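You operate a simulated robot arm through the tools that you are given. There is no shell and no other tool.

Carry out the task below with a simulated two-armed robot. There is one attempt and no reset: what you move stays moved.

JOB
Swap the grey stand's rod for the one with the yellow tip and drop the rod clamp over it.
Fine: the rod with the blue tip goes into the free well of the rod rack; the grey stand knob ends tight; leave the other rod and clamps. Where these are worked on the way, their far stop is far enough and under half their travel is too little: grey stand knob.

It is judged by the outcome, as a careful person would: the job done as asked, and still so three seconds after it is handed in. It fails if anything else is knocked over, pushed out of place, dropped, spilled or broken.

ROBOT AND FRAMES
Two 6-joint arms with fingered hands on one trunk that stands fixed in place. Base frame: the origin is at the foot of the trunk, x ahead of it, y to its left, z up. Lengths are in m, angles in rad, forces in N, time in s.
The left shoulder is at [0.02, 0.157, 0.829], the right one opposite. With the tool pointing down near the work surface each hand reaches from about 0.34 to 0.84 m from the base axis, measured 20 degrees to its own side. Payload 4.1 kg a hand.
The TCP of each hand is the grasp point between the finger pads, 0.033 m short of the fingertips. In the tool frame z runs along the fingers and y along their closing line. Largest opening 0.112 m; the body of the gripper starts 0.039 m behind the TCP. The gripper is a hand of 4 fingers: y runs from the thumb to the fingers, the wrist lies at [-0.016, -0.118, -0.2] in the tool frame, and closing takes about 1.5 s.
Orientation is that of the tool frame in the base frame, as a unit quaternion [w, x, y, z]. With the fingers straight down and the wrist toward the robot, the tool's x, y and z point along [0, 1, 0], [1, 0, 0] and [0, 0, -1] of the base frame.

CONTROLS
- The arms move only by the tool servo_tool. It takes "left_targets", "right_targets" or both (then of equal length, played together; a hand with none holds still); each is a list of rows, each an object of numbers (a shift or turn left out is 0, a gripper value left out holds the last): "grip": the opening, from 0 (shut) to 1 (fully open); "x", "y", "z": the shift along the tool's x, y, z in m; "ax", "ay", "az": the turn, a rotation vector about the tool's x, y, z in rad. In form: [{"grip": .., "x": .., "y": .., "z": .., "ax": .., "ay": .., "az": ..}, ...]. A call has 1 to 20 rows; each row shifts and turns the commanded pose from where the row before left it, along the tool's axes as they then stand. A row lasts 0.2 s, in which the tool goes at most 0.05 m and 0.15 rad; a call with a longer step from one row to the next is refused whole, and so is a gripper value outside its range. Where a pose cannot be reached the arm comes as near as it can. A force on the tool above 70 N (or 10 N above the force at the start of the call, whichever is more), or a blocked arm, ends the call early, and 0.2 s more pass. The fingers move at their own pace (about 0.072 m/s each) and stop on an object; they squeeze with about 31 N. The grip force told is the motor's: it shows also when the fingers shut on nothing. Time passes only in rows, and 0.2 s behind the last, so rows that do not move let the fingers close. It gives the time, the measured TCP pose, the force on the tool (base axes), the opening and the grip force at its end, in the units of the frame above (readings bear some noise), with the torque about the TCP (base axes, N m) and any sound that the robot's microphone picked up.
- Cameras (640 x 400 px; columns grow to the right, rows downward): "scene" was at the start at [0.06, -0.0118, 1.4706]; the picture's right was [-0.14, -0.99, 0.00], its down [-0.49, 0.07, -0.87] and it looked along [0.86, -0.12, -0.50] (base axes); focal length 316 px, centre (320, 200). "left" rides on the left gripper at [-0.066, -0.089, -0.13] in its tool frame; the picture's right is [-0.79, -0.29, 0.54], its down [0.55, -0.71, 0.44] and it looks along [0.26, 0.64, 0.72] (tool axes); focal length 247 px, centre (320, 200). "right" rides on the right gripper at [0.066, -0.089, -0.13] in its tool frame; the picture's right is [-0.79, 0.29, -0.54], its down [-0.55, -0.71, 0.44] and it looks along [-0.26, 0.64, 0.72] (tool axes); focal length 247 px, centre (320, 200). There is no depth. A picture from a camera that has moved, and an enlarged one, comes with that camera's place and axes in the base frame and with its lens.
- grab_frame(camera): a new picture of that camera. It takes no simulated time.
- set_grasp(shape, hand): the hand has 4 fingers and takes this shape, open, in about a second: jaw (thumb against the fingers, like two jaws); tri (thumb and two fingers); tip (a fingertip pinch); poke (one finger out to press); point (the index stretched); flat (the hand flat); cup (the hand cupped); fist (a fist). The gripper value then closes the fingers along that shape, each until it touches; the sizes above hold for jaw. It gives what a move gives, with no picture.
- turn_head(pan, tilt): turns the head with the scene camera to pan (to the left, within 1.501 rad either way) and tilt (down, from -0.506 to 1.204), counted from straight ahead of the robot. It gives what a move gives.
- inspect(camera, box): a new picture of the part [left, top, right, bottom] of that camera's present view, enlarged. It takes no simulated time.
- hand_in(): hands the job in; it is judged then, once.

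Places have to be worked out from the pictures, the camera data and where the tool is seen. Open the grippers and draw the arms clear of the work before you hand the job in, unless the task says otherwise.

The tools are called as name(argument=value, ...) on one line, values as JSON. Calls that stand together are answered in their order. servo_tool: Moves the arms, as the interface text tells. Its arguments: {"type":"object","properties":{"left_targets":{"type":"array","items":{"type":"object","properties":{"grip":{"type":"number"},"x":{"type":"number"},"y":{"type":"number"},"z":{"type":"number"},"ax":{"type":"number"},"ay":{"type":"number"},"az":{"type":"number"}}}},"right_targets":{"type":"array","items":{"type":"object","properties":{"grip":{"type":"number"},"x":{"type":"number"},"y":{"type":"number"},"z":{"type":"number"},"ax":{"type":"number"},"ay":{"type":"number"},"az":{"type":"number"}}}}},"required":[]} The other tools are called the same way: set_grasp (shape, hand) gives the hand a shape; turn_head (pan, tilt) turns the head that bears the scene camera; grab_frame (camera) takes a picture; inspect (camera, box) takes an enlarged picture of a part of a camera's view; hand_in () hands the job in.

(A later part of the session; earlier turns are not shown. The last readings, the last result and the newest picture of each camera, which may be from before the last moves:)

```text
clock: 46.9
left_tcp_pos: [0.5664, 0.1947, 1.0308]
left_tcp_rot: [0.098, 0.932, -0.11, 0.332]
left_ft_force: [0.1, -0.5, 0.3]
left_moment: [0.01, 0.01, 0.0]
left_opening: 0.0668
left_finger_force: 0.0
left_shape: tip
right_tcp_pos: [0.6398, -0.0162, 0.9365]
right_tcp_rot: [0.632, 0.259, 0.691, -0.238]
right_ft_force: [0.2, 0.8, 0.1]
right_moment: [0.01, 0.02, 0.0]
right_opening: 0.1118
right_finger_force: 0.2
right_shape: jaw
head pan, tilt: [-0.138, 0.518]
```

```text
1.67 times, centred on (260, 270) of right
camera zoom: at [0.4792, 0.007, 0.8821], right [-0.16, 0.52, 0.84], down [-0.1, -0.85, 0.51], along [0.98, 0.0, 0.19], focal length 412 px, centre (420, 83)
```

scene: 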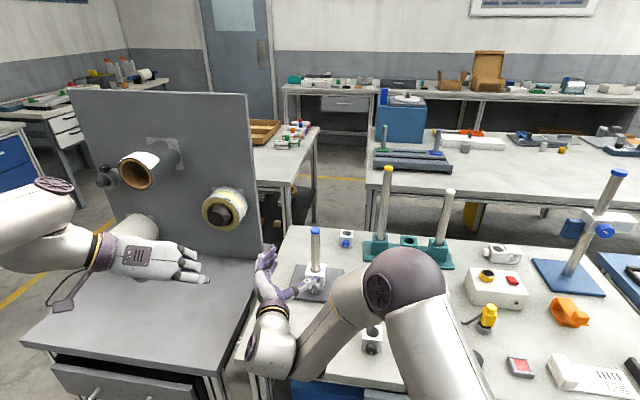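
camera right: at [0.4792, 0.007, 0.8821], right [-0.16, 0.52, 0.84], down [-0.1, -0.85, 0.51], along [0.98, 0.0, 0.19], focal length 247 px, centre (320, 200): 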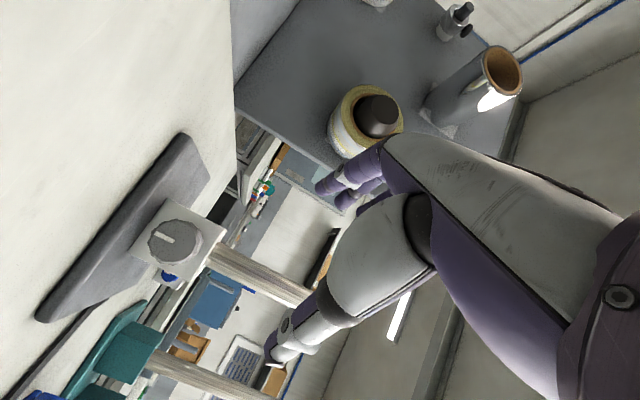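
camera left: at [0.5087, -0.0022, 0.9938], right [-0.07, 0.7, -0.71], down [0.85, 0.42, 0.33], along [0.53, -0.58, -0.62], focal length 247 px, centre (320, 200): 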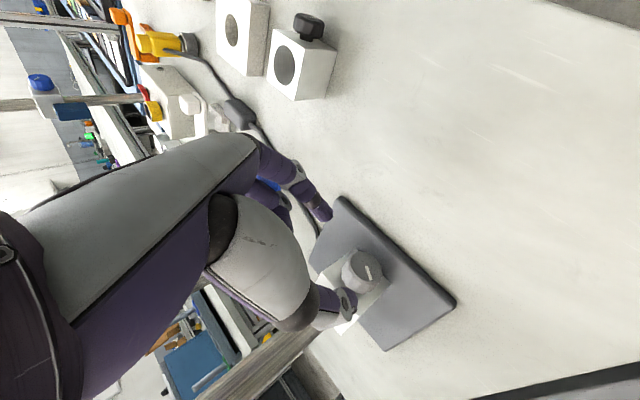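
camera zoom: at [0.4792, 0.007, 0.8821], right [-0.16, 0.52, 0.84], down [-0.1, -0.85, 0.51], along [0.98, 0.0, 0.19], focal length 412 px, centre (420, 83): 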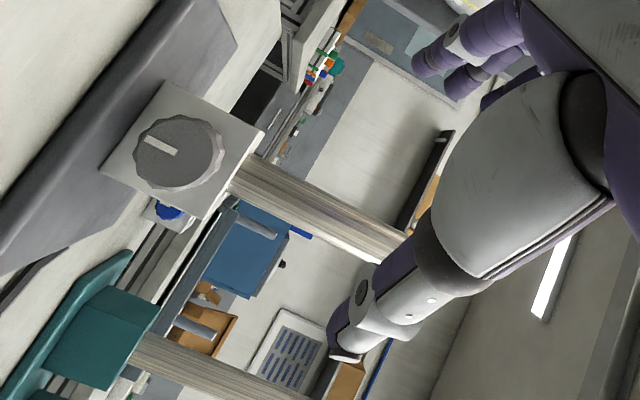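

The rod lies right on the tool axis, 12 cm ahead. I advance in small steps until it sits between thumb and fingers.

servo_tool(right_targets=[{"z": 0.025}, {"z": 0.025}, {"z": 0.025}, {"z": 0.025}, {"z": 0.012}, {}])

inspect(camera="scene", box=[240, 215, 360, 315])

inspect(camera="right", box=[180, 130, 440, 370])

```text
clock: 48.3
left_tcp_pos: [0.5654, 0.1954, 1.0315]
left_tcp_rot: [0.097, 0.932, -0.109, 0.332]
left_ft_force: [0.0, -0.6, 0.4]
left_moment: [-0.04, 0.02, -0.02]
left_opening: 0.0669
left_finger_force: 0.0
left_shape: tip
right_tcp_pos: [0.7251, -0.087, 0.9249]
right_tcp_rot: [0.632, 0.258, 0.691, -0.238]
right_ft_force: [-0.2, 0.3, 0.6]
right_moment: [0.01, 0.0, -0.01]
right_opening: 0.1116
right_finger_force: 0.1
right_shape: jaw
head pan, tilt: [-0.138, 0.518]
```

```text
4.00 times, centred on (300, 265) of scene
camera zoom: at [0.06, -0.0118, 1.4706], right [-0.14, -0.99, 0.0], down [-0.49, 0.07, -0.87], along [0.86, -0.12, -0.5], focal length 1265 px, centre (400, -60)
```

zoom: 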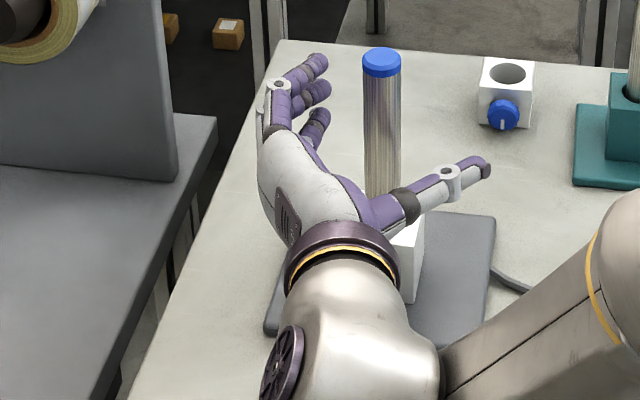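

```text
1.67 times, centred on (310, 250) of right
camera zoom: at [0.5639, -0.0652, 0.8719], right [-0.16, 0.52, 0.84], down [-0.1, -0.85, 0.51], along [0.98, 0.0, 0.19], focal length 412 px, centre (337, 117)
```

zoom: 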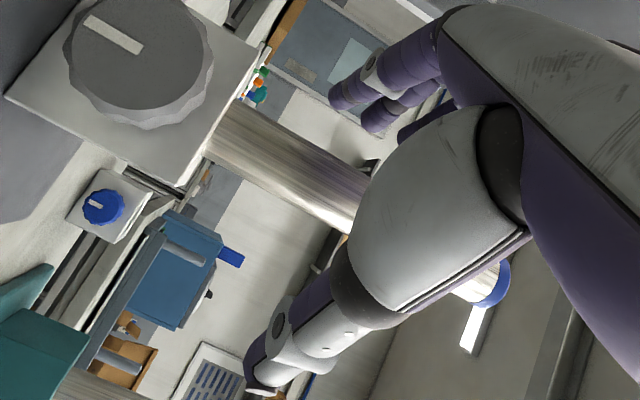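

The rod sits between thumb and fingers, 8 mm ahead of the tool point and centred. I close the hand on it.

servo_tool(right_targets=[{"grip": 0.6, "z": 0.004}, {"grip": 0.4}, {"grip": 0.25}, {"grip": 0.15}, {"grip": 0.05}, {"grip": 0.0}, {"grip": 0.0}, {"grip": 0.0}])

inspect(camera="scene", box=[240, 215, 360, 315])

inspect(camera="right", box=[180, 130, 440, 370])

```text
clock: 50.1
left_tcp_pos: [0.5663, 0.1952, 1.0308]
left_tcp_rot: [0.098, 0.932, -0.11, 0.332]
left_ft_force: [-0.4, -0.1, 0.4]
left_moment: [0.01, -0.01, 0.01]
left_opening: 0.067
left_finger_force: 0.0
left_shape: tip
right_tcp_pos: [0.7268, -0.0899, 0.9245]
right_tcp_rot: [0.632, 0.26, 0.69, -0.238]
right_ft_force: [-0.9, -3.0, 0.4]
right_moment: [-0.07, 0.08, 0.0]
right_opening: 0.0079
right_finger_force: 30.9
right_shape: jaw
head pan, tilt: [-0.138, 0.518]
```

```text
4.00 times, centred on (300, 265) of scene
camera zoom: at [0.06, -0.0119, 1.4706], right [-0.14, -0.99, 0.0], down [-0.49, 0.07, -0.87], along [0.86, -0.12, -0.5], focal length 1265 px, centre (400, -60)
```

zoom: 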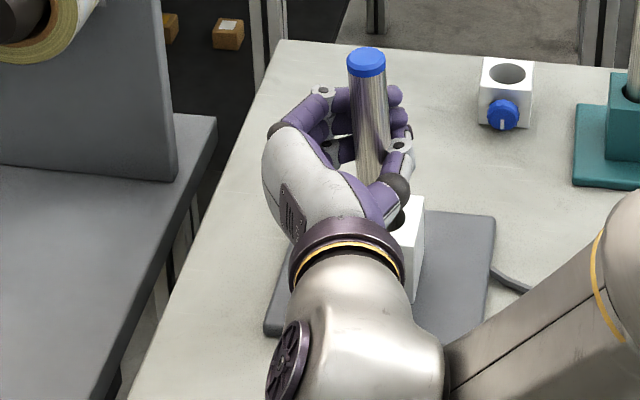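

```text
1.67 times, centred on (310, 250) of right
camera zoom: at [0.5672, -0.0683, 0.8715], right [-0.16, 0.52, 0.84], down [-0.1, -0.85, 0.51], along [0.98, 0.0, 0.19], focal length 412 px, centre (337, 117)
```

zoom: 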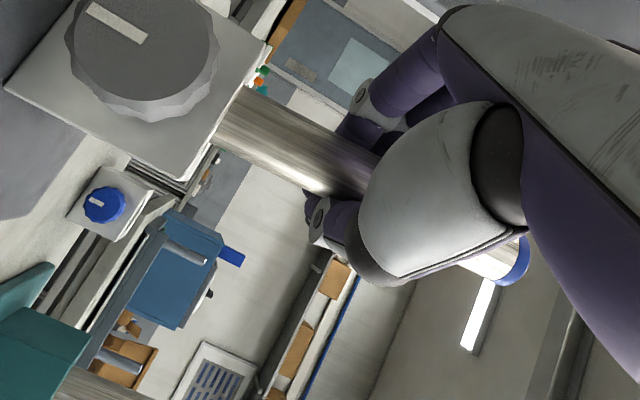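

The hand has wrapped the rod firmly, with the rod leaning slightly in its bore slack. I lift straight up 10 cm, watching the force.

servo_tool(right_targets=[{"x": -0.015, "z": -0.0013}, {"x": -0.02, "z": -0.0017}, {"x": -0.025, "z": -0.0022}, {"x": -0.025, "z": -0.0022}, {"x": -0.02, "z": -0.0017}, {}])

grab_frame(camera="scene")

inspect(camera="scene", box=[240, 185, 380, 315])

grab_frame(camera="right")

grab_frame(camera="left")

```text
clock: 51.5
left_tcp_pos: [0.5663, 0.1956, 1.032]
left_tcp_rot: [0.098, 0.932, -0.109, 0.332]
left_ft_force: [-0.9, -0.9, -0.2]
left_moment: [0.02, -0.03, 0.0]
left_opening: 0.0669
left_finger_force: 0.1
left_shape: tip
right_tcp_pos: [0.7275, -0.0903, 1.0308]
right_tcp_rot: [0.631, 0.259, 0.692, -0.237]
right_ft_force: [0.1, 0.2, -1.2]
right_moment: [0.0, -0.04, -0.04]
right_opening: 0.0083
right_finger_force: 31.0
right_shape: jaw
head pan, tilt: [-0.138, 0.518]
```

```text
taken
```

scene: 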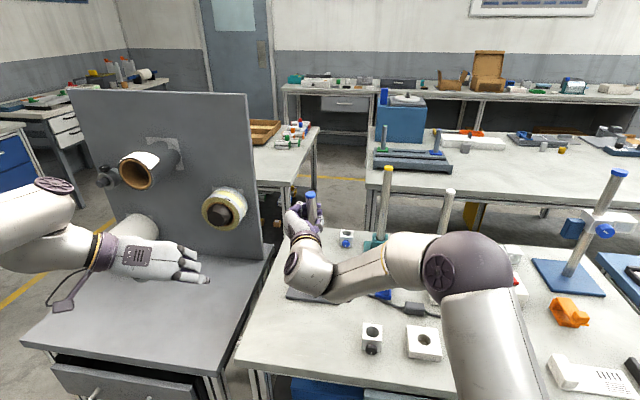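

```text
3.08 times, centred on (310, 250) of scene
camera zoom: at [0.0601, -0.0118, 1.4706], right [-0.14, -0.99, 0.0], down [-0.49, 0.07, -0.87], along [0.86, -0.12, -0.5], focal length 973 px, centre (351, 46)
```

zoom: 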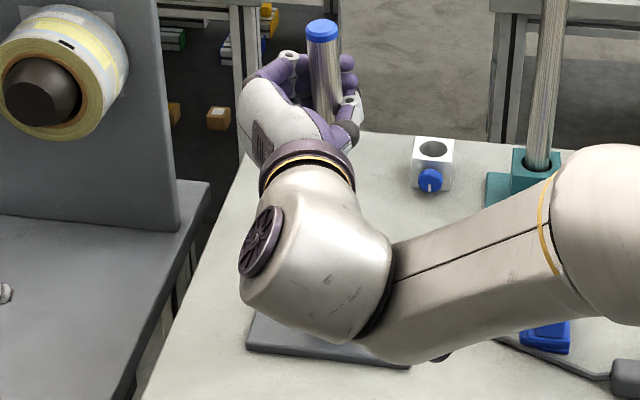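

```text
taken
camera right: at [0.5675, -0.0687, 0.9782], right [-0.16, 0.52, 0.84], down [-0.1, -0.85, 0.51], along [0.98, 0.0, 0.19], focal length 247 px, centre (320, 200)
```

right: 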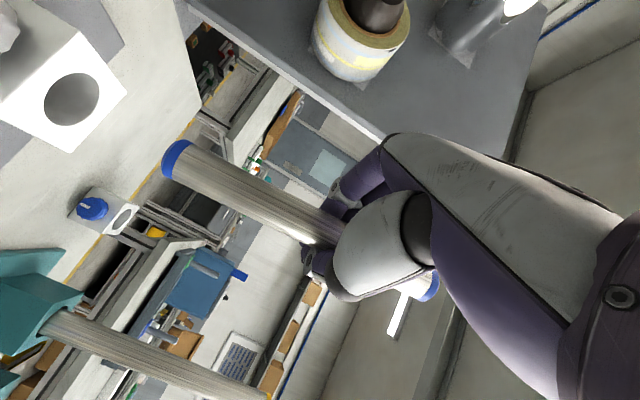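

```text
taken
camera left: at [0.4627, 0.3221, 1.0809], right [-0.2, 0.25, -0.95], down [0.87, 0.49, -0.06], along [0.45, -0.83, -0.31], focal length 247 px, centre (320, 200)
```

left: 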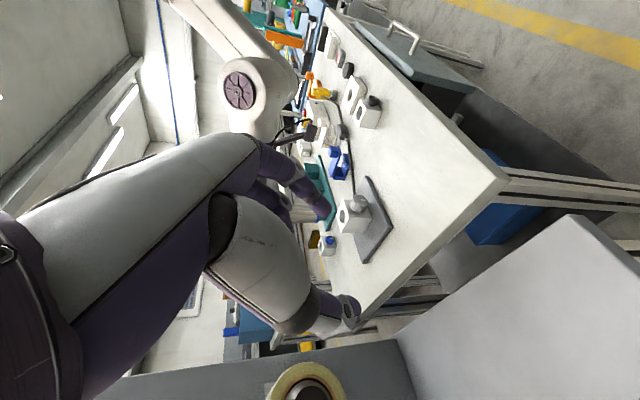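

The rod is free of the stand and held firmly. I'll zoom both views to measure any lean of the rod in the hand before carrying it to the rack.

inspect(camera="scene", box=[290, 180, 340, 230])

inspect(camera="right", box=[150, 130, 350, 270])

```text
8.00 times, centred on (315, 205) of scene
camera zoom: at [0.0601, -0.0118, 1.4706], right [-0.14, -0.99, 0.0], down [-0.49, 0.07, -0.87], along [0.86, -0.12, -0.5], focal length 2529 px, centre (360, 160)
```

zoom: 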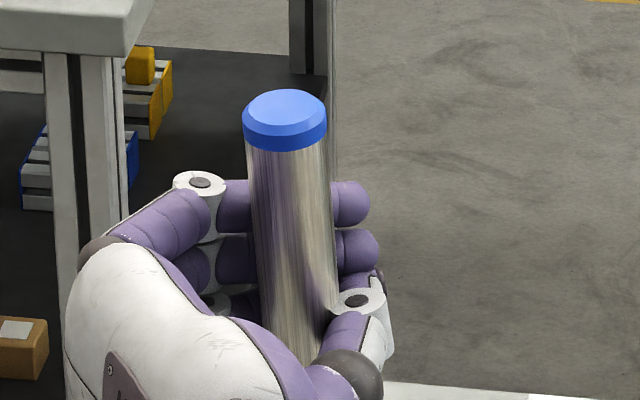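

```text
2.86 times, centred on (250, 200) of right
camera zoom: at [0.5675, -0.0687, 0.9782], right [-0.16, 0.52, 0.84], down [-0.1, -0.85, 0.51], along [0.98, 0.0, 0.19], focal length 706 px, centre (520, 200)
```

zoom: 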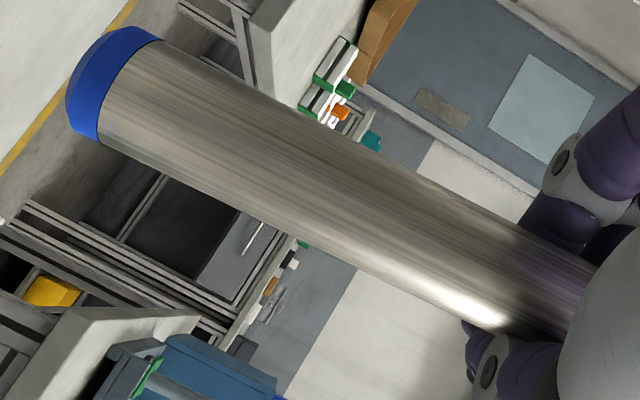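

Both views look along x, so they cannot show a forward-back lean. I raise the left hand to get an unobstructed side view of the rod from its camera.

servo_tool(left_targets=[{"x": 0.0288, "y": 0.005, "z": -0.0342}, {"x": 0.0288, "y": 0.005, "z": -0.0342}, {"x": 0.0288, "y": 0.005, "z": -0.0342}, {"x": 0.0288, "y": 0.005, "z": -0.0342}, {}])

grab_frame(camera="left")

```text
clock: 52.7
left_tcp_pos: [0.5663, 0.1938, 1.212]
left_tcp_rot: [0.097, 0.932, -0.11, 0.332]
left_ft_force: [0.5, 0.9, -0.5]
left_moment: [0.0, 0.0, -0.01]
left_opening: 0.0669
left_finger_force: 0.0
left_shape: tip
right_tcp_pos: [0.7277, -0.09, 1.0317]
right_tcp_rot: [0.631, 0.259, 0.691, -0.237]
right_ft_force: [0.2, -0.4, -1.4]
right_moment: [0.01, -0.01, -0.02]
right_opening: 0.0083
right_finger_force: 30.5
right_shape: jaw
head pan, tilt: [-0.138, 0.518]
```

```text
taken
camera left: at [0.4636, 0.3207, 1.2609], right [-0.2, 0.25, -0.95], down [0.87, 0.49, -0.06], along [0.45, -0.83, -0.31], focal length 247 px, centre (320, 200)
```

left: 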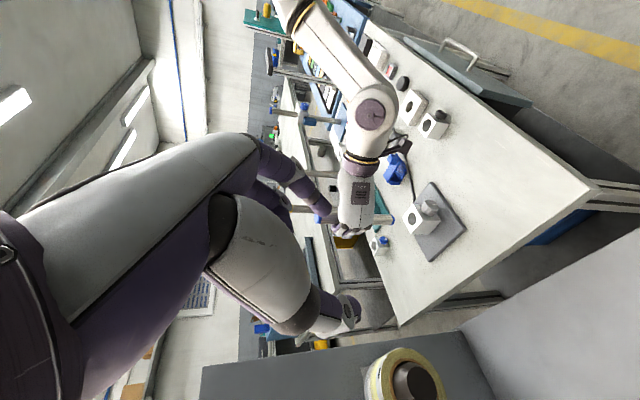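

inspect(camera="left", box=[290, 150, 430, 270])

```text
3.33 times, centred on (360, 210) of left
camera zoom: at [0.4636, 0.3207, 1.2609], right [-0.2, 0.25, -0.95], down [0.87, 0.49, -0.06], along [0.45, -0.83, -0.31], focal length 823 px, centre (187, 167)
```

zoom: 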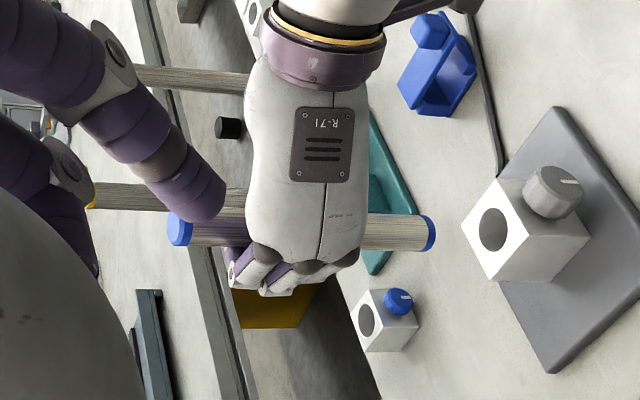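

From the side view the rod runs from (0.733, -0.095, 0.917) to (0.727, -0.082, 1.106), leaning about 4°; the free well triangulates to about (0.812, -0.400, 0.868). I correct the lean and yaw the hand 21° so it faces the rack squarely.

servo_tool(right_targets=[{"ax": -0.003, "ay": 0.064, "az": 0.03}, {"ax": -0.1214, "az": -0.0109}, {"ax": -0.1214, "az": -0.0109}, {"ax": -0.1214, "az": -0.0109}, {}])

inspect(camera="left", box=[290, 150, 430, 270])

inspect(camera="scene", box=[270, 170, 370, 270])

```text
clock: 53.9
left_tcp_pos: [0.5666, 0.1944, 1.2121]
left_tcp_rot: [0.098, 0.932, -0.109, 0.333]
left_ft_force: [0.6, 1.1, 0.6]
left_moment: [0.01, -0.02, 0.02]
left_opening: 0.0669
left_finger_force: 0.1
left_shape: tip
right_tcp_pos: [0.7285, -0.0829, 1.0361]
right_tcp_rot: [0.625, 0.237, 0.721, -0.182]
right_ft_force: [-1.0, 0.0, -2.0]
right_moment: [0.01, -0.03, 0.01]
right_opening: 0.0084
right_finger_force: 30.7
right_shape: jaw
right hand out of reach, approached as far as the arm can: row 2, 3, 4
head pan, tilt: [-0.138, 0.518]
```

```text
3.33 times, centred on (360, 210) of left
camera zoom: at [0.4636, 0.3208, 1.2606], right [-0.2, 0.25, -0.95], down [0.87, 0.49, -0.06], along [0.45, -0.83, -0.31], focal length 823 px, centre (187, 167)
```

zoom: 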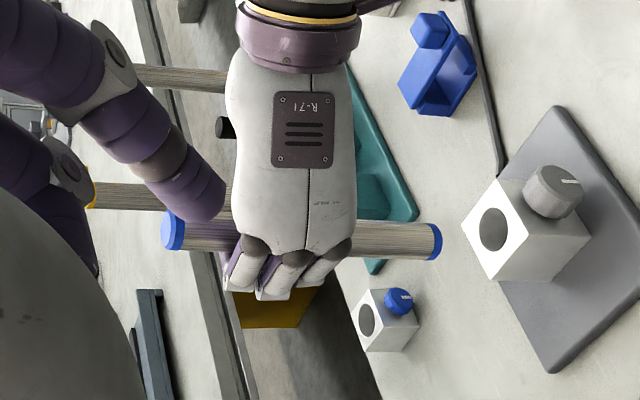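

```text
4.00 times, centred on (320, 220) of scene
camera zoom: at [0.0601, -0.0118, 1.4706], right [-0.14, -0.99, 0.0], down [-0.49, 0.07, -0.87], along [0.86, -0.12, -0.5], focal length 1265 px, centre (320, 120)
```

zoom: 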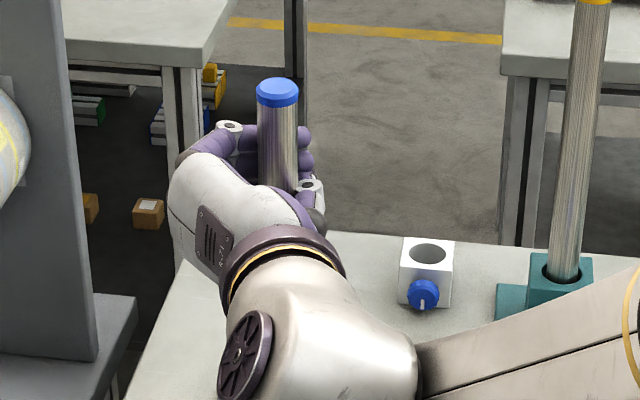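

The arm hit a limit after only about 7° of that yaw here, though the rod stayed vertical. I move the rod, still held high, toward the area in front of the rack and see what orientation the arm allows there.

servo_tool(right_targets=[{"x": -0.0055, "y": -0.038, "z": 0.0138}, {"x": -0.0055, "y": -0.038, "z": 0.0138}, {"x": -0.0055, "y": -0.038, "z": 0.0138}, {"x": -0.0055, "y": -0.038, "z": 0.0138}, {"x": -0.0055, "y": -0.038, "z": 0.0138}, {"x": -0.0055, "y": -0.038, "z": 0.0138}, {"x": -0.0055, "y": -0.038, "z": 0.0138}, {}])

grab_frame(camera="scene")

```text
clock: 55.7
left_tcp_pos: [0.5654, 0.1945, 1.2098]
left_tcp_rot: [0.098, 0.932, -0.109, 0.333]
left_ft_force: [0.0, -0.4, 0.0]
left_moment: [0.01, -0.01, 0.01]
left_opening: 0.0668
left_finger_force: 0.0
left_shape: tip
right_tcp_pos: [0.6726, -0.1942, 1.1661]
right_tcp_rot: [0.617, 0.242, 0.724, -0.192]
right_ft_force: [0.4, 0.6, -1.6]
right_moment: [-0.02, 0.0, -0.02]
right_opening: 0.0083
right_finger_force: 30.5
right_shape: jaw
right hand out of reach, approached as far as the arm can: row 1, 2, 3, 4, 5, 6, 7
head pan, tilt: [-0.138, 0.518]
```

```text
taken
```

scene: 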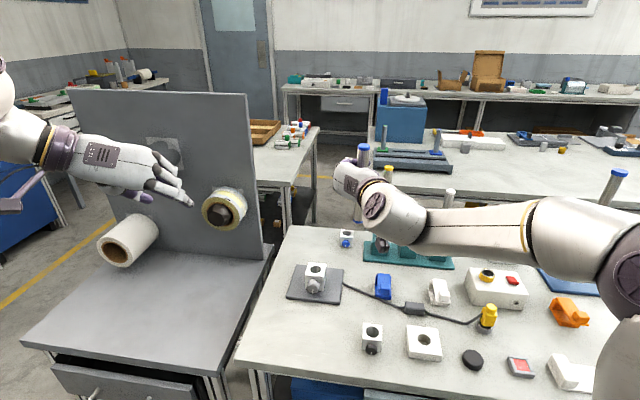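

In this arm branch the wrist limit forces the hand up as it moves right, so I need the arm's other, home-like branch (as the left arm uses). I retreat toward the chest with the rod held and pitch the hand downward to get there.

servo_tool(right_targets=[{"y": -0.008, "z": -0.037}, {"y": -0.008, "z": -0.037}, {"y": -0.008, "z": -0.037}, {"y": -0.008, "z": -0.037}, {"y": -0.008, "z": -0.037}, {"ay": 0.14}, {"ay": 0.14}, {"ay": 0.14}, {"ay": 0.14}, {"ay": 0.14}, {}])

grab_frame(camera="scene")

```text
clock: 58.1
left_tcp_pos: [0.566, 0.193, 1.2114]
left_tcp_rot: [0.098, 0.932, -0.109, 0.332]
left_ft_force: [0.5, 0.6, 0.0]
left_moment: [-0.01, 0.0, 0.03]
left_opening: 0.067
left_finger_force: 0.0
left_shape: tip
right_tcp_pos: [0.499, -0.1241, 1.1946]
right_tcp_rot: [0.34, 0.284, 0.892, -0.09]
right_ft_force: [0.2, 0.2, -1.7]
right_moment: [0.02, -0.03, -0.01]
right_opening: 0.0082
right_finger_force: 31.1
right_shape: jaw
head pan, tilt: [-0.138, 0.518]
```

```text
taken
```

scene: 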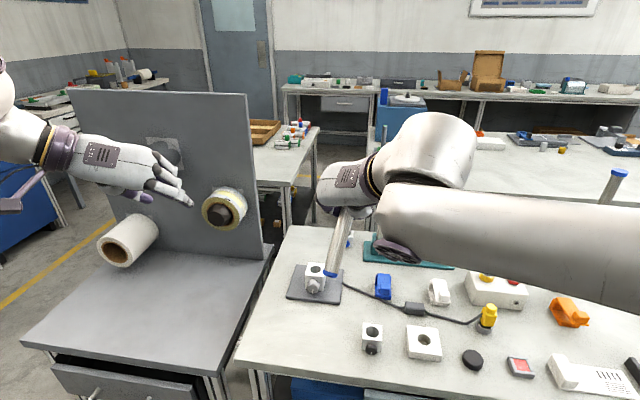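

No limit here with the hand pitched about 50° down. From this posture I test yawing the hand to the left in three steps.

servo_tool(right_targets=[{"ax": -0.0855, "ay": 0.0042, "az": -0.0979}, {"ax": -0.0855, "ay": 0.0042, "az": -0.0979}, {"ax": -0.0855, "ay": 0.0042, "az": -0.0979}, {}])

grab_frame(camera="scene")

```text
clock: 59.1
left_tcp_pos: [0.5661, 0.1932, 1.2115]
left_tcp_rot: [0.098, 0.932, -0.109, 0.332]
left_ft_force: [-0.2, 0.2, -0.6]
left_moment: [-0.01, -0.03, 0.02]
left_opening: 0.067
left_finger_force: 0.1
left_shape: tip
right_tcp_pos: [0.4986, -0.1244, 1.1929]
right_tcp_rot: [0.35, 0.107, 0.93, -0.022]
right_ft_force: [0.9, 0.1, -1.5]
right_moment: [-0.02, -0.03, -0.02]
right_opening: 0.0087
right_finger_force: 31.7
right_shape: jaw
head pan, tilt: [-0.138, 0.518]
```

```text
taken
```

scene: 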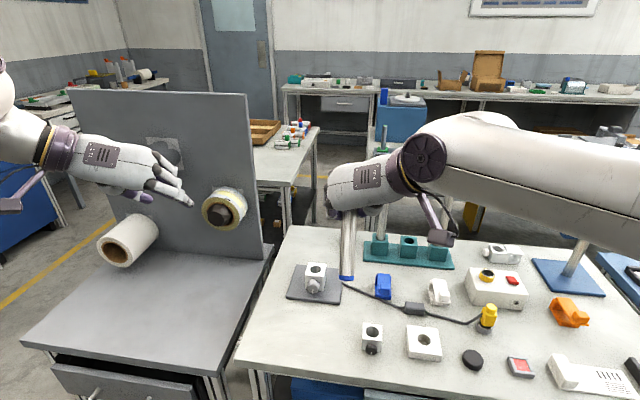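

That worked: the arm flipped into the mirrored branch with the forearm in line with the hand, pointing at about -10°. Now I pitch the hand back up so the rod is vertical again.

servo_tool(right_targets=[{"ay": -0.14}, {"ay": -0.14}, {"ay": -0.14}, {"ay": -0.14}, {"ay": -0.14}, {}])

grab_frame(camera="scene")

```text
clock: 60.5
left_tcp_pos: [0.5663, 0.1938, 1.2113]
left_tcp_rot: [0.099, 0.932, -0.11, 0.332]
left_ft_force: [-0.7, -0.5, -0.5]
left_moment: [0.0, 0.0, -0.02]
left_opening: 0.0669
left_finger_force: 0.2
left_shape: tip
right_tcp_pos: [0.5016, -0.1299, 1.1955]
right_tcp_rot: [0.465, 0.11, 0.878, -0.04]
right_ft_force: [0.6, 0.7, -1.4]
right_moment: [-0.02, -0.01, 0.02]
right_opening: 0.0081
right_finger_force: 30.2
right_shape: jaw
right hand out of reach, approached as far as the arm can: row 2, 3, 4, 5
head pan, tilt: [-0.138, 0.518]
```

```text
taken
```

scene: 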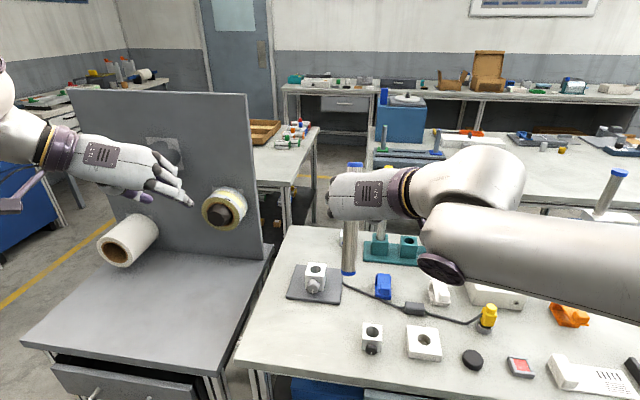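

The pitch stops at about 35° down this close to the body, but should free up further out. I carry the rod forward and right, still high, to in front of the rack.

servo_tool(right_targets=[{"x": -0.0062, "y": -0.0272, "z": 0.0316}, {"x": -0.0062, "y": -0.0272, "z": 0.0316}, {"x": -0.0062, "y": -0.0272, "z": 0.0316}, {"x": -0.0062, "y": -0.0272, "z": 0.0316}, {"x": -0.0062, "y": -0.0272, "z": 0.0316}, {"x": -0.0062, "y": -0.0272, "z": 0.0316}, {"x": -0.0062, "y": -0.0272, "z": 0.0316}, {}])

grab_frame(camera="scene")

```text
clock: 62.3
left_tcp_pos: [0.5658, 0.1938, 1.2118]
left_tcp_rot: [0.098, 0.932, -0.109, 0.333]
left_ft_force: [-0.5, 0.3, -1.0]
left_moment: [-0.02, -0.01, -0.03]
left_opening: 0.0668
left_finger_force: 0.1
left_shape: tip
right_tcp_pos: [0.6598, -0.3615, 1.0989]
right_tcp_rot: [0.465, 0.111, 0.877, -0.04]
right_ft_force: [0.0, 0.5, -0.6]
right_moment: [-0.02, -0.01, -0.02]
right_opening: 0.0082
right_finger_force: 31.3
right_shape: jaw
head pan, tilt: [-0.138, 0.518]
```

```text
taken
```

scene: 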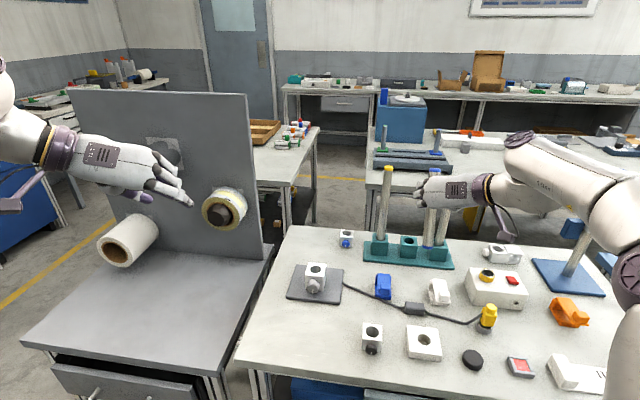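

The arm reached it without any limit. I now pitch the hand up about 25° so the rod comes vertical.

servo_tool(right_targets=[{"ay": -0.14}, {"ay": -0.14}, {"ay": -0.14}, {}])

grab_frame(camera="scene")

grab_frame(camera="right")

grab_frame(camera="left")

```text
clock: 63.3
left_tcp_pos: [0.5682, 0.1944, 1.2121]
left_tcp_rot: [0.099, 0.931, -0.11, 0.333]
left_ft_force: [-0.2, -0.1, -0.1]
left_moment: [-0.05, -0.04, -0.02]
left_opening: 0.067
left_finger_force: 0.2
left_shape: tip
right_tcp_pos: [0.6899, -0.3716, 1.1447]
right_tcp_rot: [0.628, 0.097, 0.77, -0.062]
right_ft_force: [-0.6, -0.6, -2.0]
right_moment: [-0.01, -0.01, 0.01]
right_opening: 0.0081
right_finger_force: 31.6
right_shape: jaw
right hand out of reach, approached as far as the arm can: row 3
head pan, tilt: [-0.138, 0.518]
```

```text
taken
```

scene: 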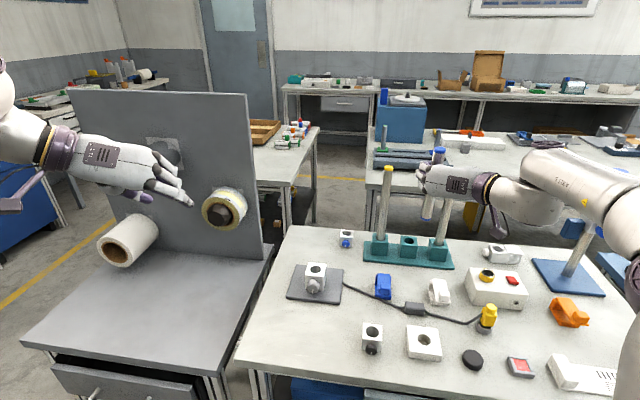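

```text
taken
camera right: at [0.5329, -0.425, 1.1051], right [-0.3, 0.34, 0.89], down [0.36, -0.83, 0.43], along [0.88, 0.45, 0.12], focal length 247 px, centre (320, 200)
```

right: 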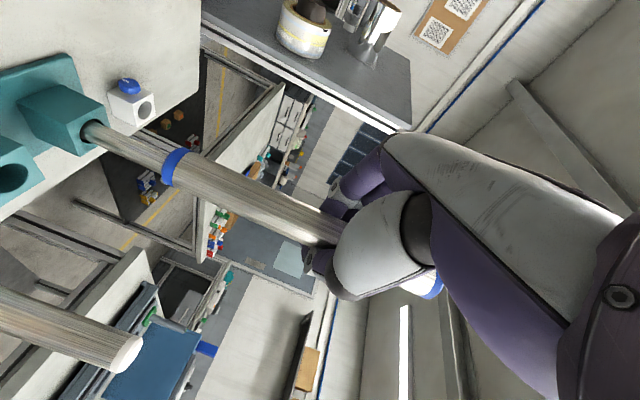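

```text
taken
camera left: at [0.4636, 0.3207, 1.2606], right [-0.2, 0.25, -0.95], down [0.87, 0.49, -0.06], along [0.45, -0.83, -0.31], focal length 247 px, centre (320, 200)
```

left: 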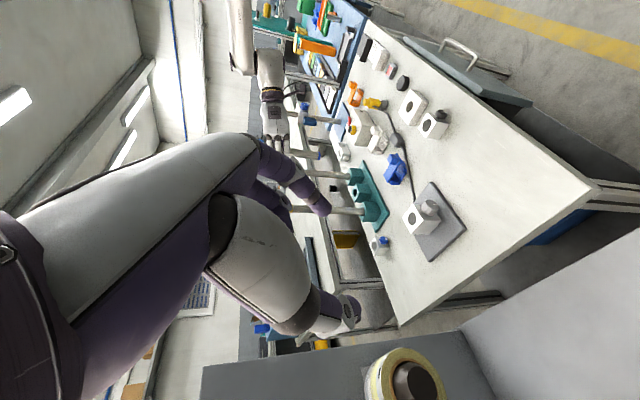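

The rod is nearly vertical in front of the rack between the yellow and white rods. I lower the hand and finish the small pitch correction before measuring the rod against the free well.

servo_tool(right_targets=[{"x": 0.0266, "z": 0.0133}, {"x": 0.0266, "z": 0.0133}, {"x": 0.0266, "z": 0.0133}, {"x": 0.0266, "z": 0.0133}, {"ay": -0.053}, {}])

grab_frame(camera="scene")

inspect(camera="scene", box=[350, 140, 480, 280])

grab_frame(camera="right")

inspect(camera="left", box=[270, 100, 400, 240])

```text
clock: 64.7
left_tcp_pos: [0.5666, 0.1934, 1.2111]
left_tcp_rot: [0.097, 0.932, -0.109, 0.332]
left_ft_force: [0.0, -0.1, 0.0]
left_moment: [-0.02, -0.03, -0.01]
left_opening: 0.0668
left_finger_force: 0.1
left_shape: tip
right_tcp_pos: [0.7819, -0.3996, 1.0881]
right_tcp_rot: [0.656, 0.096, 0.746, -0.064]
right_ft_force: [-0.4, 0.1, -1.4]
right_moment: [-0.05, 0.01, 0.0]
right_opening: 0.0084
right_finger_force: 31.0
right_shape: jaw
right hand out of reach, approached as far as the arm can: row 1, 2, 3, 4, 5
head pan, tilt: [-0.138, 0.518]
```

```text
taken
```

scene: 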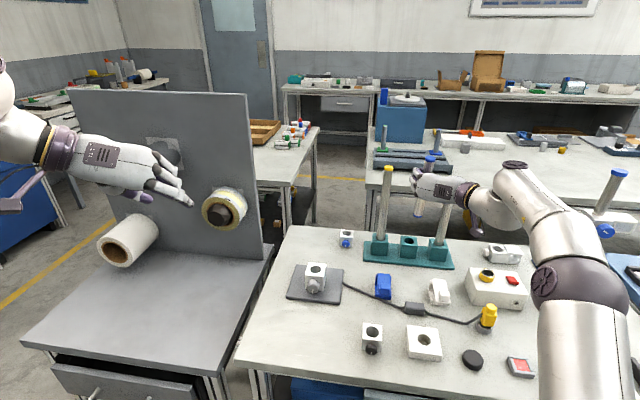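

```text
2.86 times, centred on (415, 210) of scene
camera zoom: at [0.06, -0.0118, 1.4706], right [-0.14, -0.99, 0.0], down [-0.49, 0.07, -0.87], along [0.86, -0.12, -0.5], focal length 903 px, centre (49, 171)
```

zoom: 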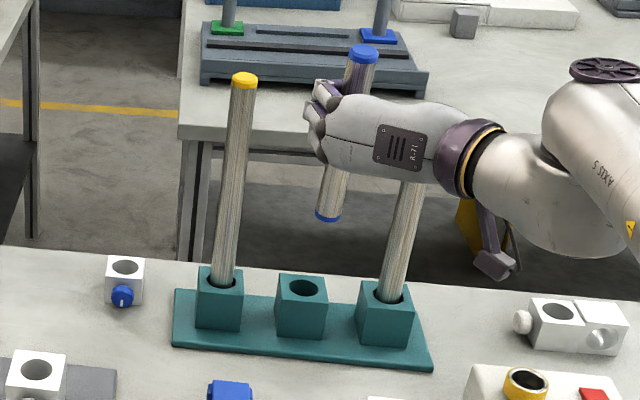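

```text
taken
camera right: at [0.6277, -0.4537, 1.0375], right [-0.36, 0.35, 0.86], down [0.32, -0.82, 0.47], along [0.87, 0.45, 0.18], focal length 247 px, centre (320, 200)
```

right: 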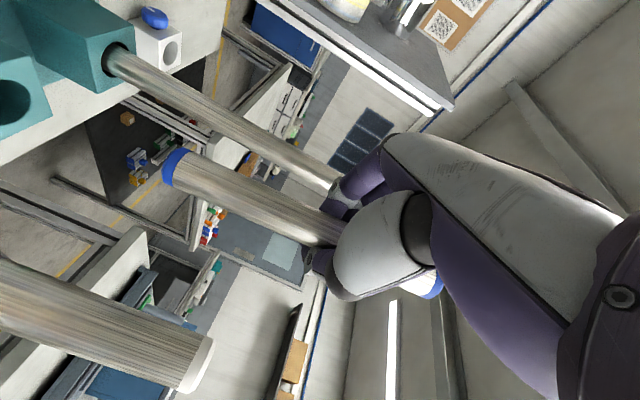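

```text
2.86 times, centred on (335, 170) of left
camera zoom: at [0.4636, 0.3207, 1.2606], right [-0.2, 0.25, -0.95], down [0.87, 0.49, -0.06], along [0.45, -0.83, -0.31], focal length 706 px, centre (277, 286)
```

zoom: 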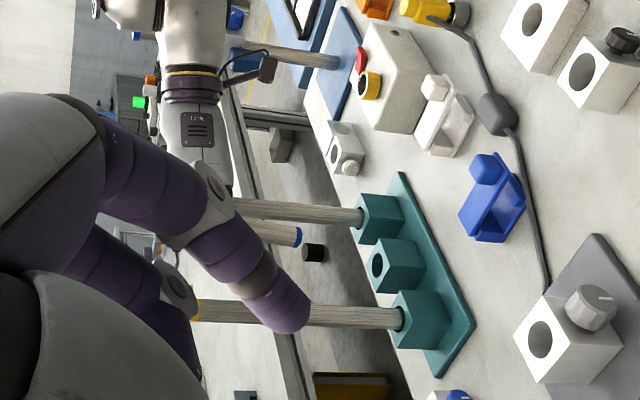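

Measured against the cameras, the rod's lower end is near (0.785, -0.397, 0.98), about 3 cm short of and 11 cm above the free well at about (0.815, -0.400, 0.866). I'll zoom in to check whether the rod is truly vertical before lowering.

inspect(camera="left", box=[305, 140, 365, 190])

inspect(camera="scene", box=[390, 150, 450, 250])

```text
8.00 times, centred on (335, 165) of left
camera zoom: at [0.4636, 0.3207, 1.2606], right [-0.2, 0.25, -0.95], down [0.87, 0.49, -0.06], along [0.45, -0.83, -0.31], focal length 1976 px, centre (200, 480)
```

zoom: 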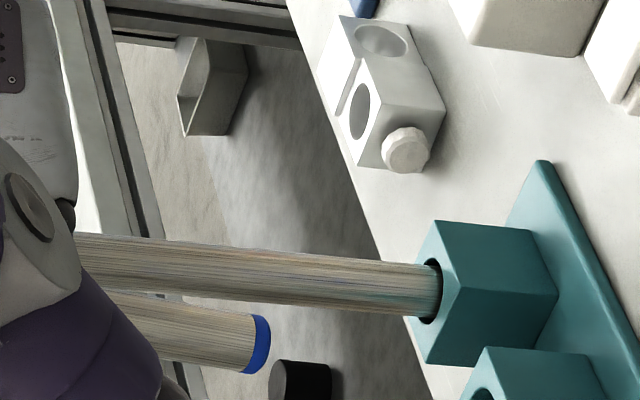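

```text
4.00 times, centred on (420, 200) of scene
camera zoom: at [0.06, -0.0118, 1.4706], right [-0.14, -0.99, 0.0], down [-0.49, 0.07, -0.87], along [0.86, -0.12, -0.5], focal length 1265 px, centre (-80, 200)
```

zoom: 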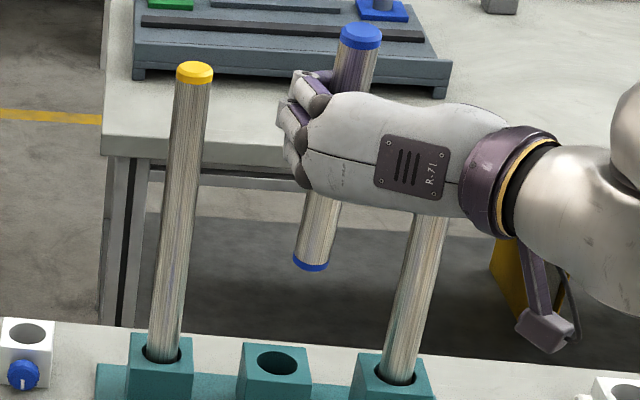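

The rod leans back about 5° and right 2° in the hand. I correct that tilt and yaw the hand 12° to the right, which also brings the arm back inside its reach.

servo_tool(right_targets=[{"ax": 0.0092, "ay": 0.0738, "az": -0.0522}, {"ax": 0.1032, "ay": 0.0023, "az": 0.0215}, {"ax": 0.1032, "ay": 0.0023, "az": 0.0215}, {}])

inspect(camera="left", box=[295, 130, 375, 200])

inspect(camera="scene", box=[380, 145, 460, 265])

```text
clock: 65.7
left_tcp_pos: [0.567, 0.194, 1.2116]
left_tcp_rot: [0.098, 0.932, -0.109, 0.332]
left_ft_force: [-0.2, -0.1, -0.3]
left_moment: [0.02, 0.0, 0.0]
left_opening: 0.0668
left_finger_force: 0.0
left_shape: tip
right_tcp_pos: [0.7809, -0.3995, 1.0887]
right_tcp_rot: [0.614, 0.165, 0.758, -0.147]
right_ft_force: [-0.1, -0.1, -2.3]
right_moment: [-0.06, -0.03, -0.02]
right_opening: 0.008
right_finger_force: 31.4
right_shape: jaw
head pan, tilt: [-0.138, 0.518]
```

```text
5.71 times, centred on (335, 165) of left
camera zoom: at [0.4636, 0.3207, 1.2606], right [-0.2, 0.25, -0.95], down [0.87, 0.49, -0.06], along [0.45, -0.83, -0.31], focal length 1411 px, centre (234, 400)
```

zoom: 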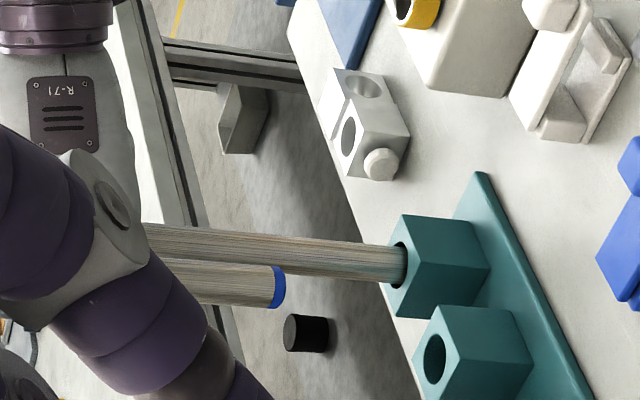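

```text
3.33 times, centred on (420, 205) of scene
camera zoom: at [0.0601, -0.0119, 1.4706], right [-0.14, -0.99, 0.0], down [-0.49, 0.07, -0.87], along [0.86, -0.12, -0.5], focal length 1054 px, centre (-13, 183)
```

zoom: 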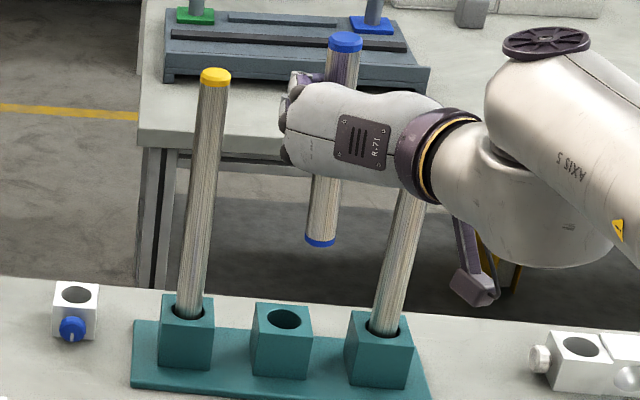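

The remaining lean is about 2.5° left and 1.5° back. I apply that correction, then move the rod forward over the well and part way down for a fresh alignment check.

servo_tool(right_targets=[{"ax": -0.007, "ay": 0.038, "az": 0.0285}, {"x": -0.0036, "y": 0.0073, "z": 0.0165}, {"x": -0.0036, "y": 0.0073, "z": 0.0165}, {"x": 0.0196, "y": 0.0004, "z": 0.0041}, {"x": 0.0196, "y": 0.0004, "z": 0.0041}, {"x": 0.0196, "y": 0.0004, "z": 0.0041}, {}])

inspect(camera="left", box=[295, 130, 375, 200])

inspect(camera="scene", box=[370, 155, 450, 265])

grab_frame(camera="right")

```text
clock: 67.3
left_tcp_pos: [0.5662, 0.1936, 1.2122]
left_tcp_rot: [0.098, 0.932, -0.109, 0.332]
left_ft_force: [-0.7, -0.2, -1.0]
left_moment: [0.0, -0.01, -0.01]
left_opening: 0.067
left_finger_force: 0.2
left_shape: tip
right_tcp_pos: [0.8179, -0.3985, 1.0272]
right_tcp_rot: [0.603, 0.175, 0.767, -0.132]
right_ft_force: [0.4, -1.0, -1.4]
right_moment: [-0.02, -0.02, 0.0]
right_opening: 0.0078
right_finger_force: 31.0
right_shape: jaw
head pan, tilt: [-0.138, 0.518]
```

```text
5.71 times, centred on (335, 165) of left
camera zoom: at [0.4636, 0.3208, 1.2606], right [-0.2, 0.25, -0.95], down [0.87, 0.49, -0.06], along [0.45, -0.83, -0.31], focal length 1411 px, centre (234, 400)
```

zoom: 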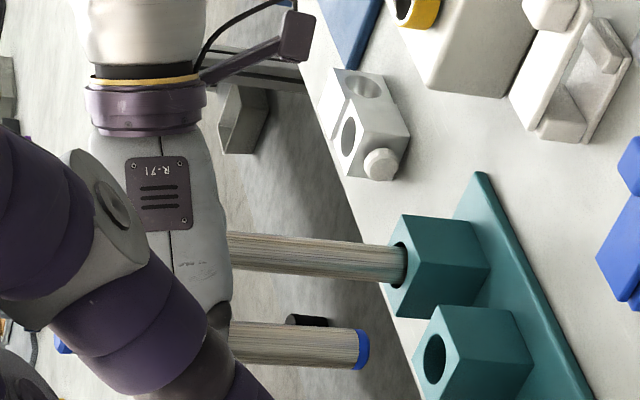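

```text
3.64 times, centred on (410, 210) of scene
camera zoom: at [0.06, -0.0118, 1.4706], right [-0.14, -0.99, 0.0], down [-0.49, 0.07, -0.87], along [0.86, -0.12, -0.5], focal length 1150 px, centre (-7, 164)
```

zoom: 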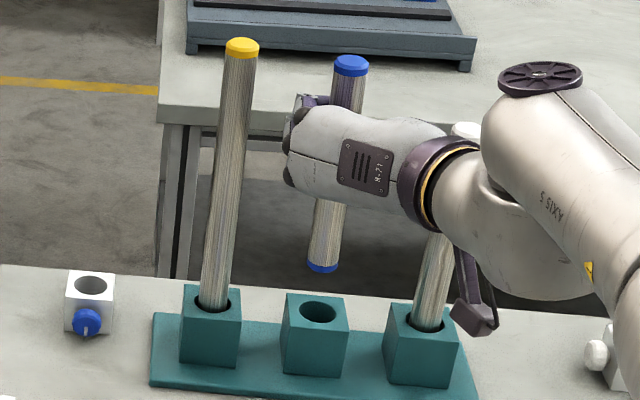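

```text
taken
camera right: at [0.6511, -0.4177, 0.9943], right [-0.18, 0.4, 0.9], down [0.19, -0.88, 0.43], along [0.96, 0.25, 0.08], focal length 247 px, centre (320, 200)
```

right: 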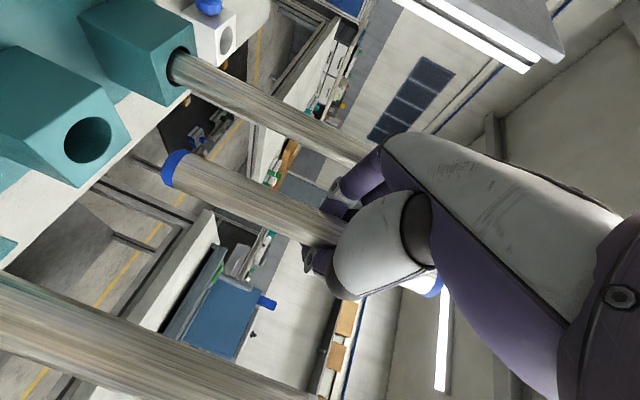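

Measured in the same views, the rod's end is at (0.817, -0.398, 0.915) and the well mouth at (0.823, -0.405, 0.862). I shift by that 6 mm each way, lower 4 cm to just above the well and look again.

servo_tool(right_targets=[{"x": -0.0019, "y": -0.0027, "z": 0.0077}, {"x": 0.0194, "y": -0.0002, "z": 0.0048}, {"x": 0.0194, "y": -0.0002, "z": 0.0048}, {}, {}])

inspect(camera="left", box=[325, 140, 385, 190])

inspect(camera="scene", box=[375, 195, 435, 265])

inspect(camera="right", box=[60, 100, 260, 240])

```text
clock: 68.5
left_tcp_pos: [0.5672, 0.1935, 1.2113]
left_tcp_rot: [0.098, 0.932, -0.109, 0.332]
left_ft_force: [-0.3, 0.6, -0.4]
left_moment: [-0.02, 0.0, -0.02]
left_opening: 0.0668
left_finger_force: 0.0
left_shape: tip
right_tcp_pos: [0.8241, -0.4034, 0.987]
right_tcp_rot: [0.603, 0.175, 0.767, -0.132]
right_ft_force: [0.1, 1.6, -0.9]
right_moment: [0.01, 0.01, 0.04]
right_opening: 0.008
right_finger_force: 30.7
right_shape: jaw
head pan, tilt: [-0.138, 0.518]
```

```text
8.00 times, centred on (355, 165) of left
camera zoom: at [0.4636, 0.3207, 1.2606], right [-0.2, 0.25, -0.95], down [0.87, 0.49, -0.06], along [0.45, -0.83, -0.31], focal length 1976 px, centre (40, 480)
```

zoom: 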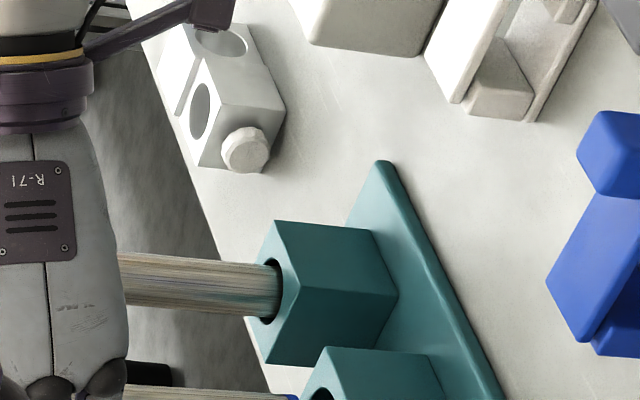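

```text
5.71 times, centred on (405, 230) of scene
camera zoom: at [0.0601, -0.0118, 1.4706], right [-0.14, -0.99, 0.0], down [-0.49, 0.07, -0.87], along [0.86, -0.12, -0.5], focal length 1807 px, centre (-166, 29)
```

zoom: 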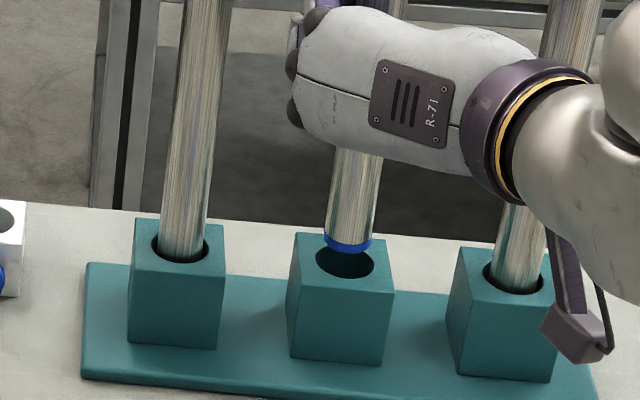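

```text
2.86 times, centred on (160, 170) of right
camera zoom: at [0.6575, -0.4235, 0.9535], right [-0.18, 0.4, 0.9], down [0.19, -0.88, 0.43], along [0.96, 0.25, 0.08], focal length 706 px, centre (777, 286)
```

zoom: 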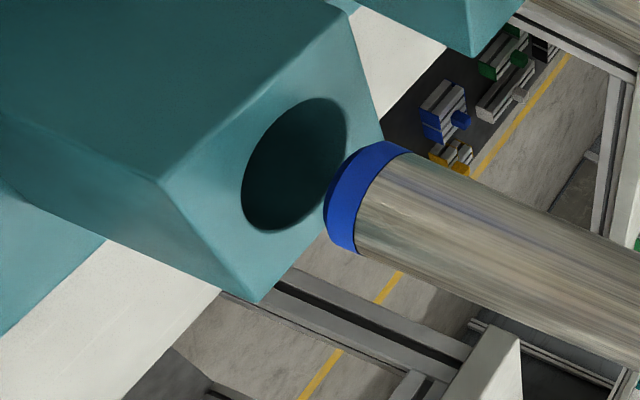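

The rod end is right above the hole and laterally aligned in the scene and right views. I'll check the forward-back alignment from the left camera before inserting.

inspect(camera="left", box=[340, 165, 390, 205])

```text
10.00 times, centred on (365, 185) of left
camera zoom: at [0.4636, 0.3207, 1.2606], right [-0.2, 0.25, -0.95], down [0.87, 0.49, -0.06], along [0.45, -0.83, -0.31], focal length 2470 px, centre (-130, 350)
```

zoom: 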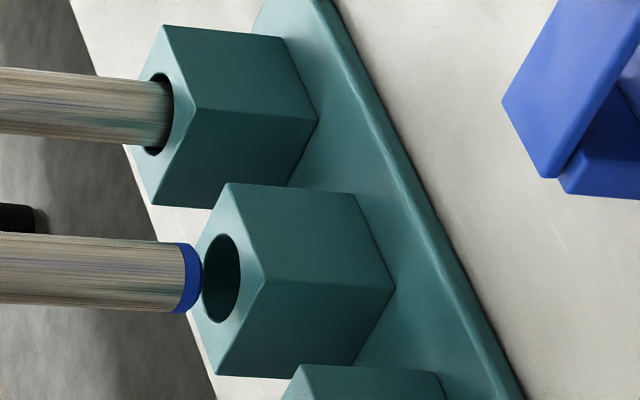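

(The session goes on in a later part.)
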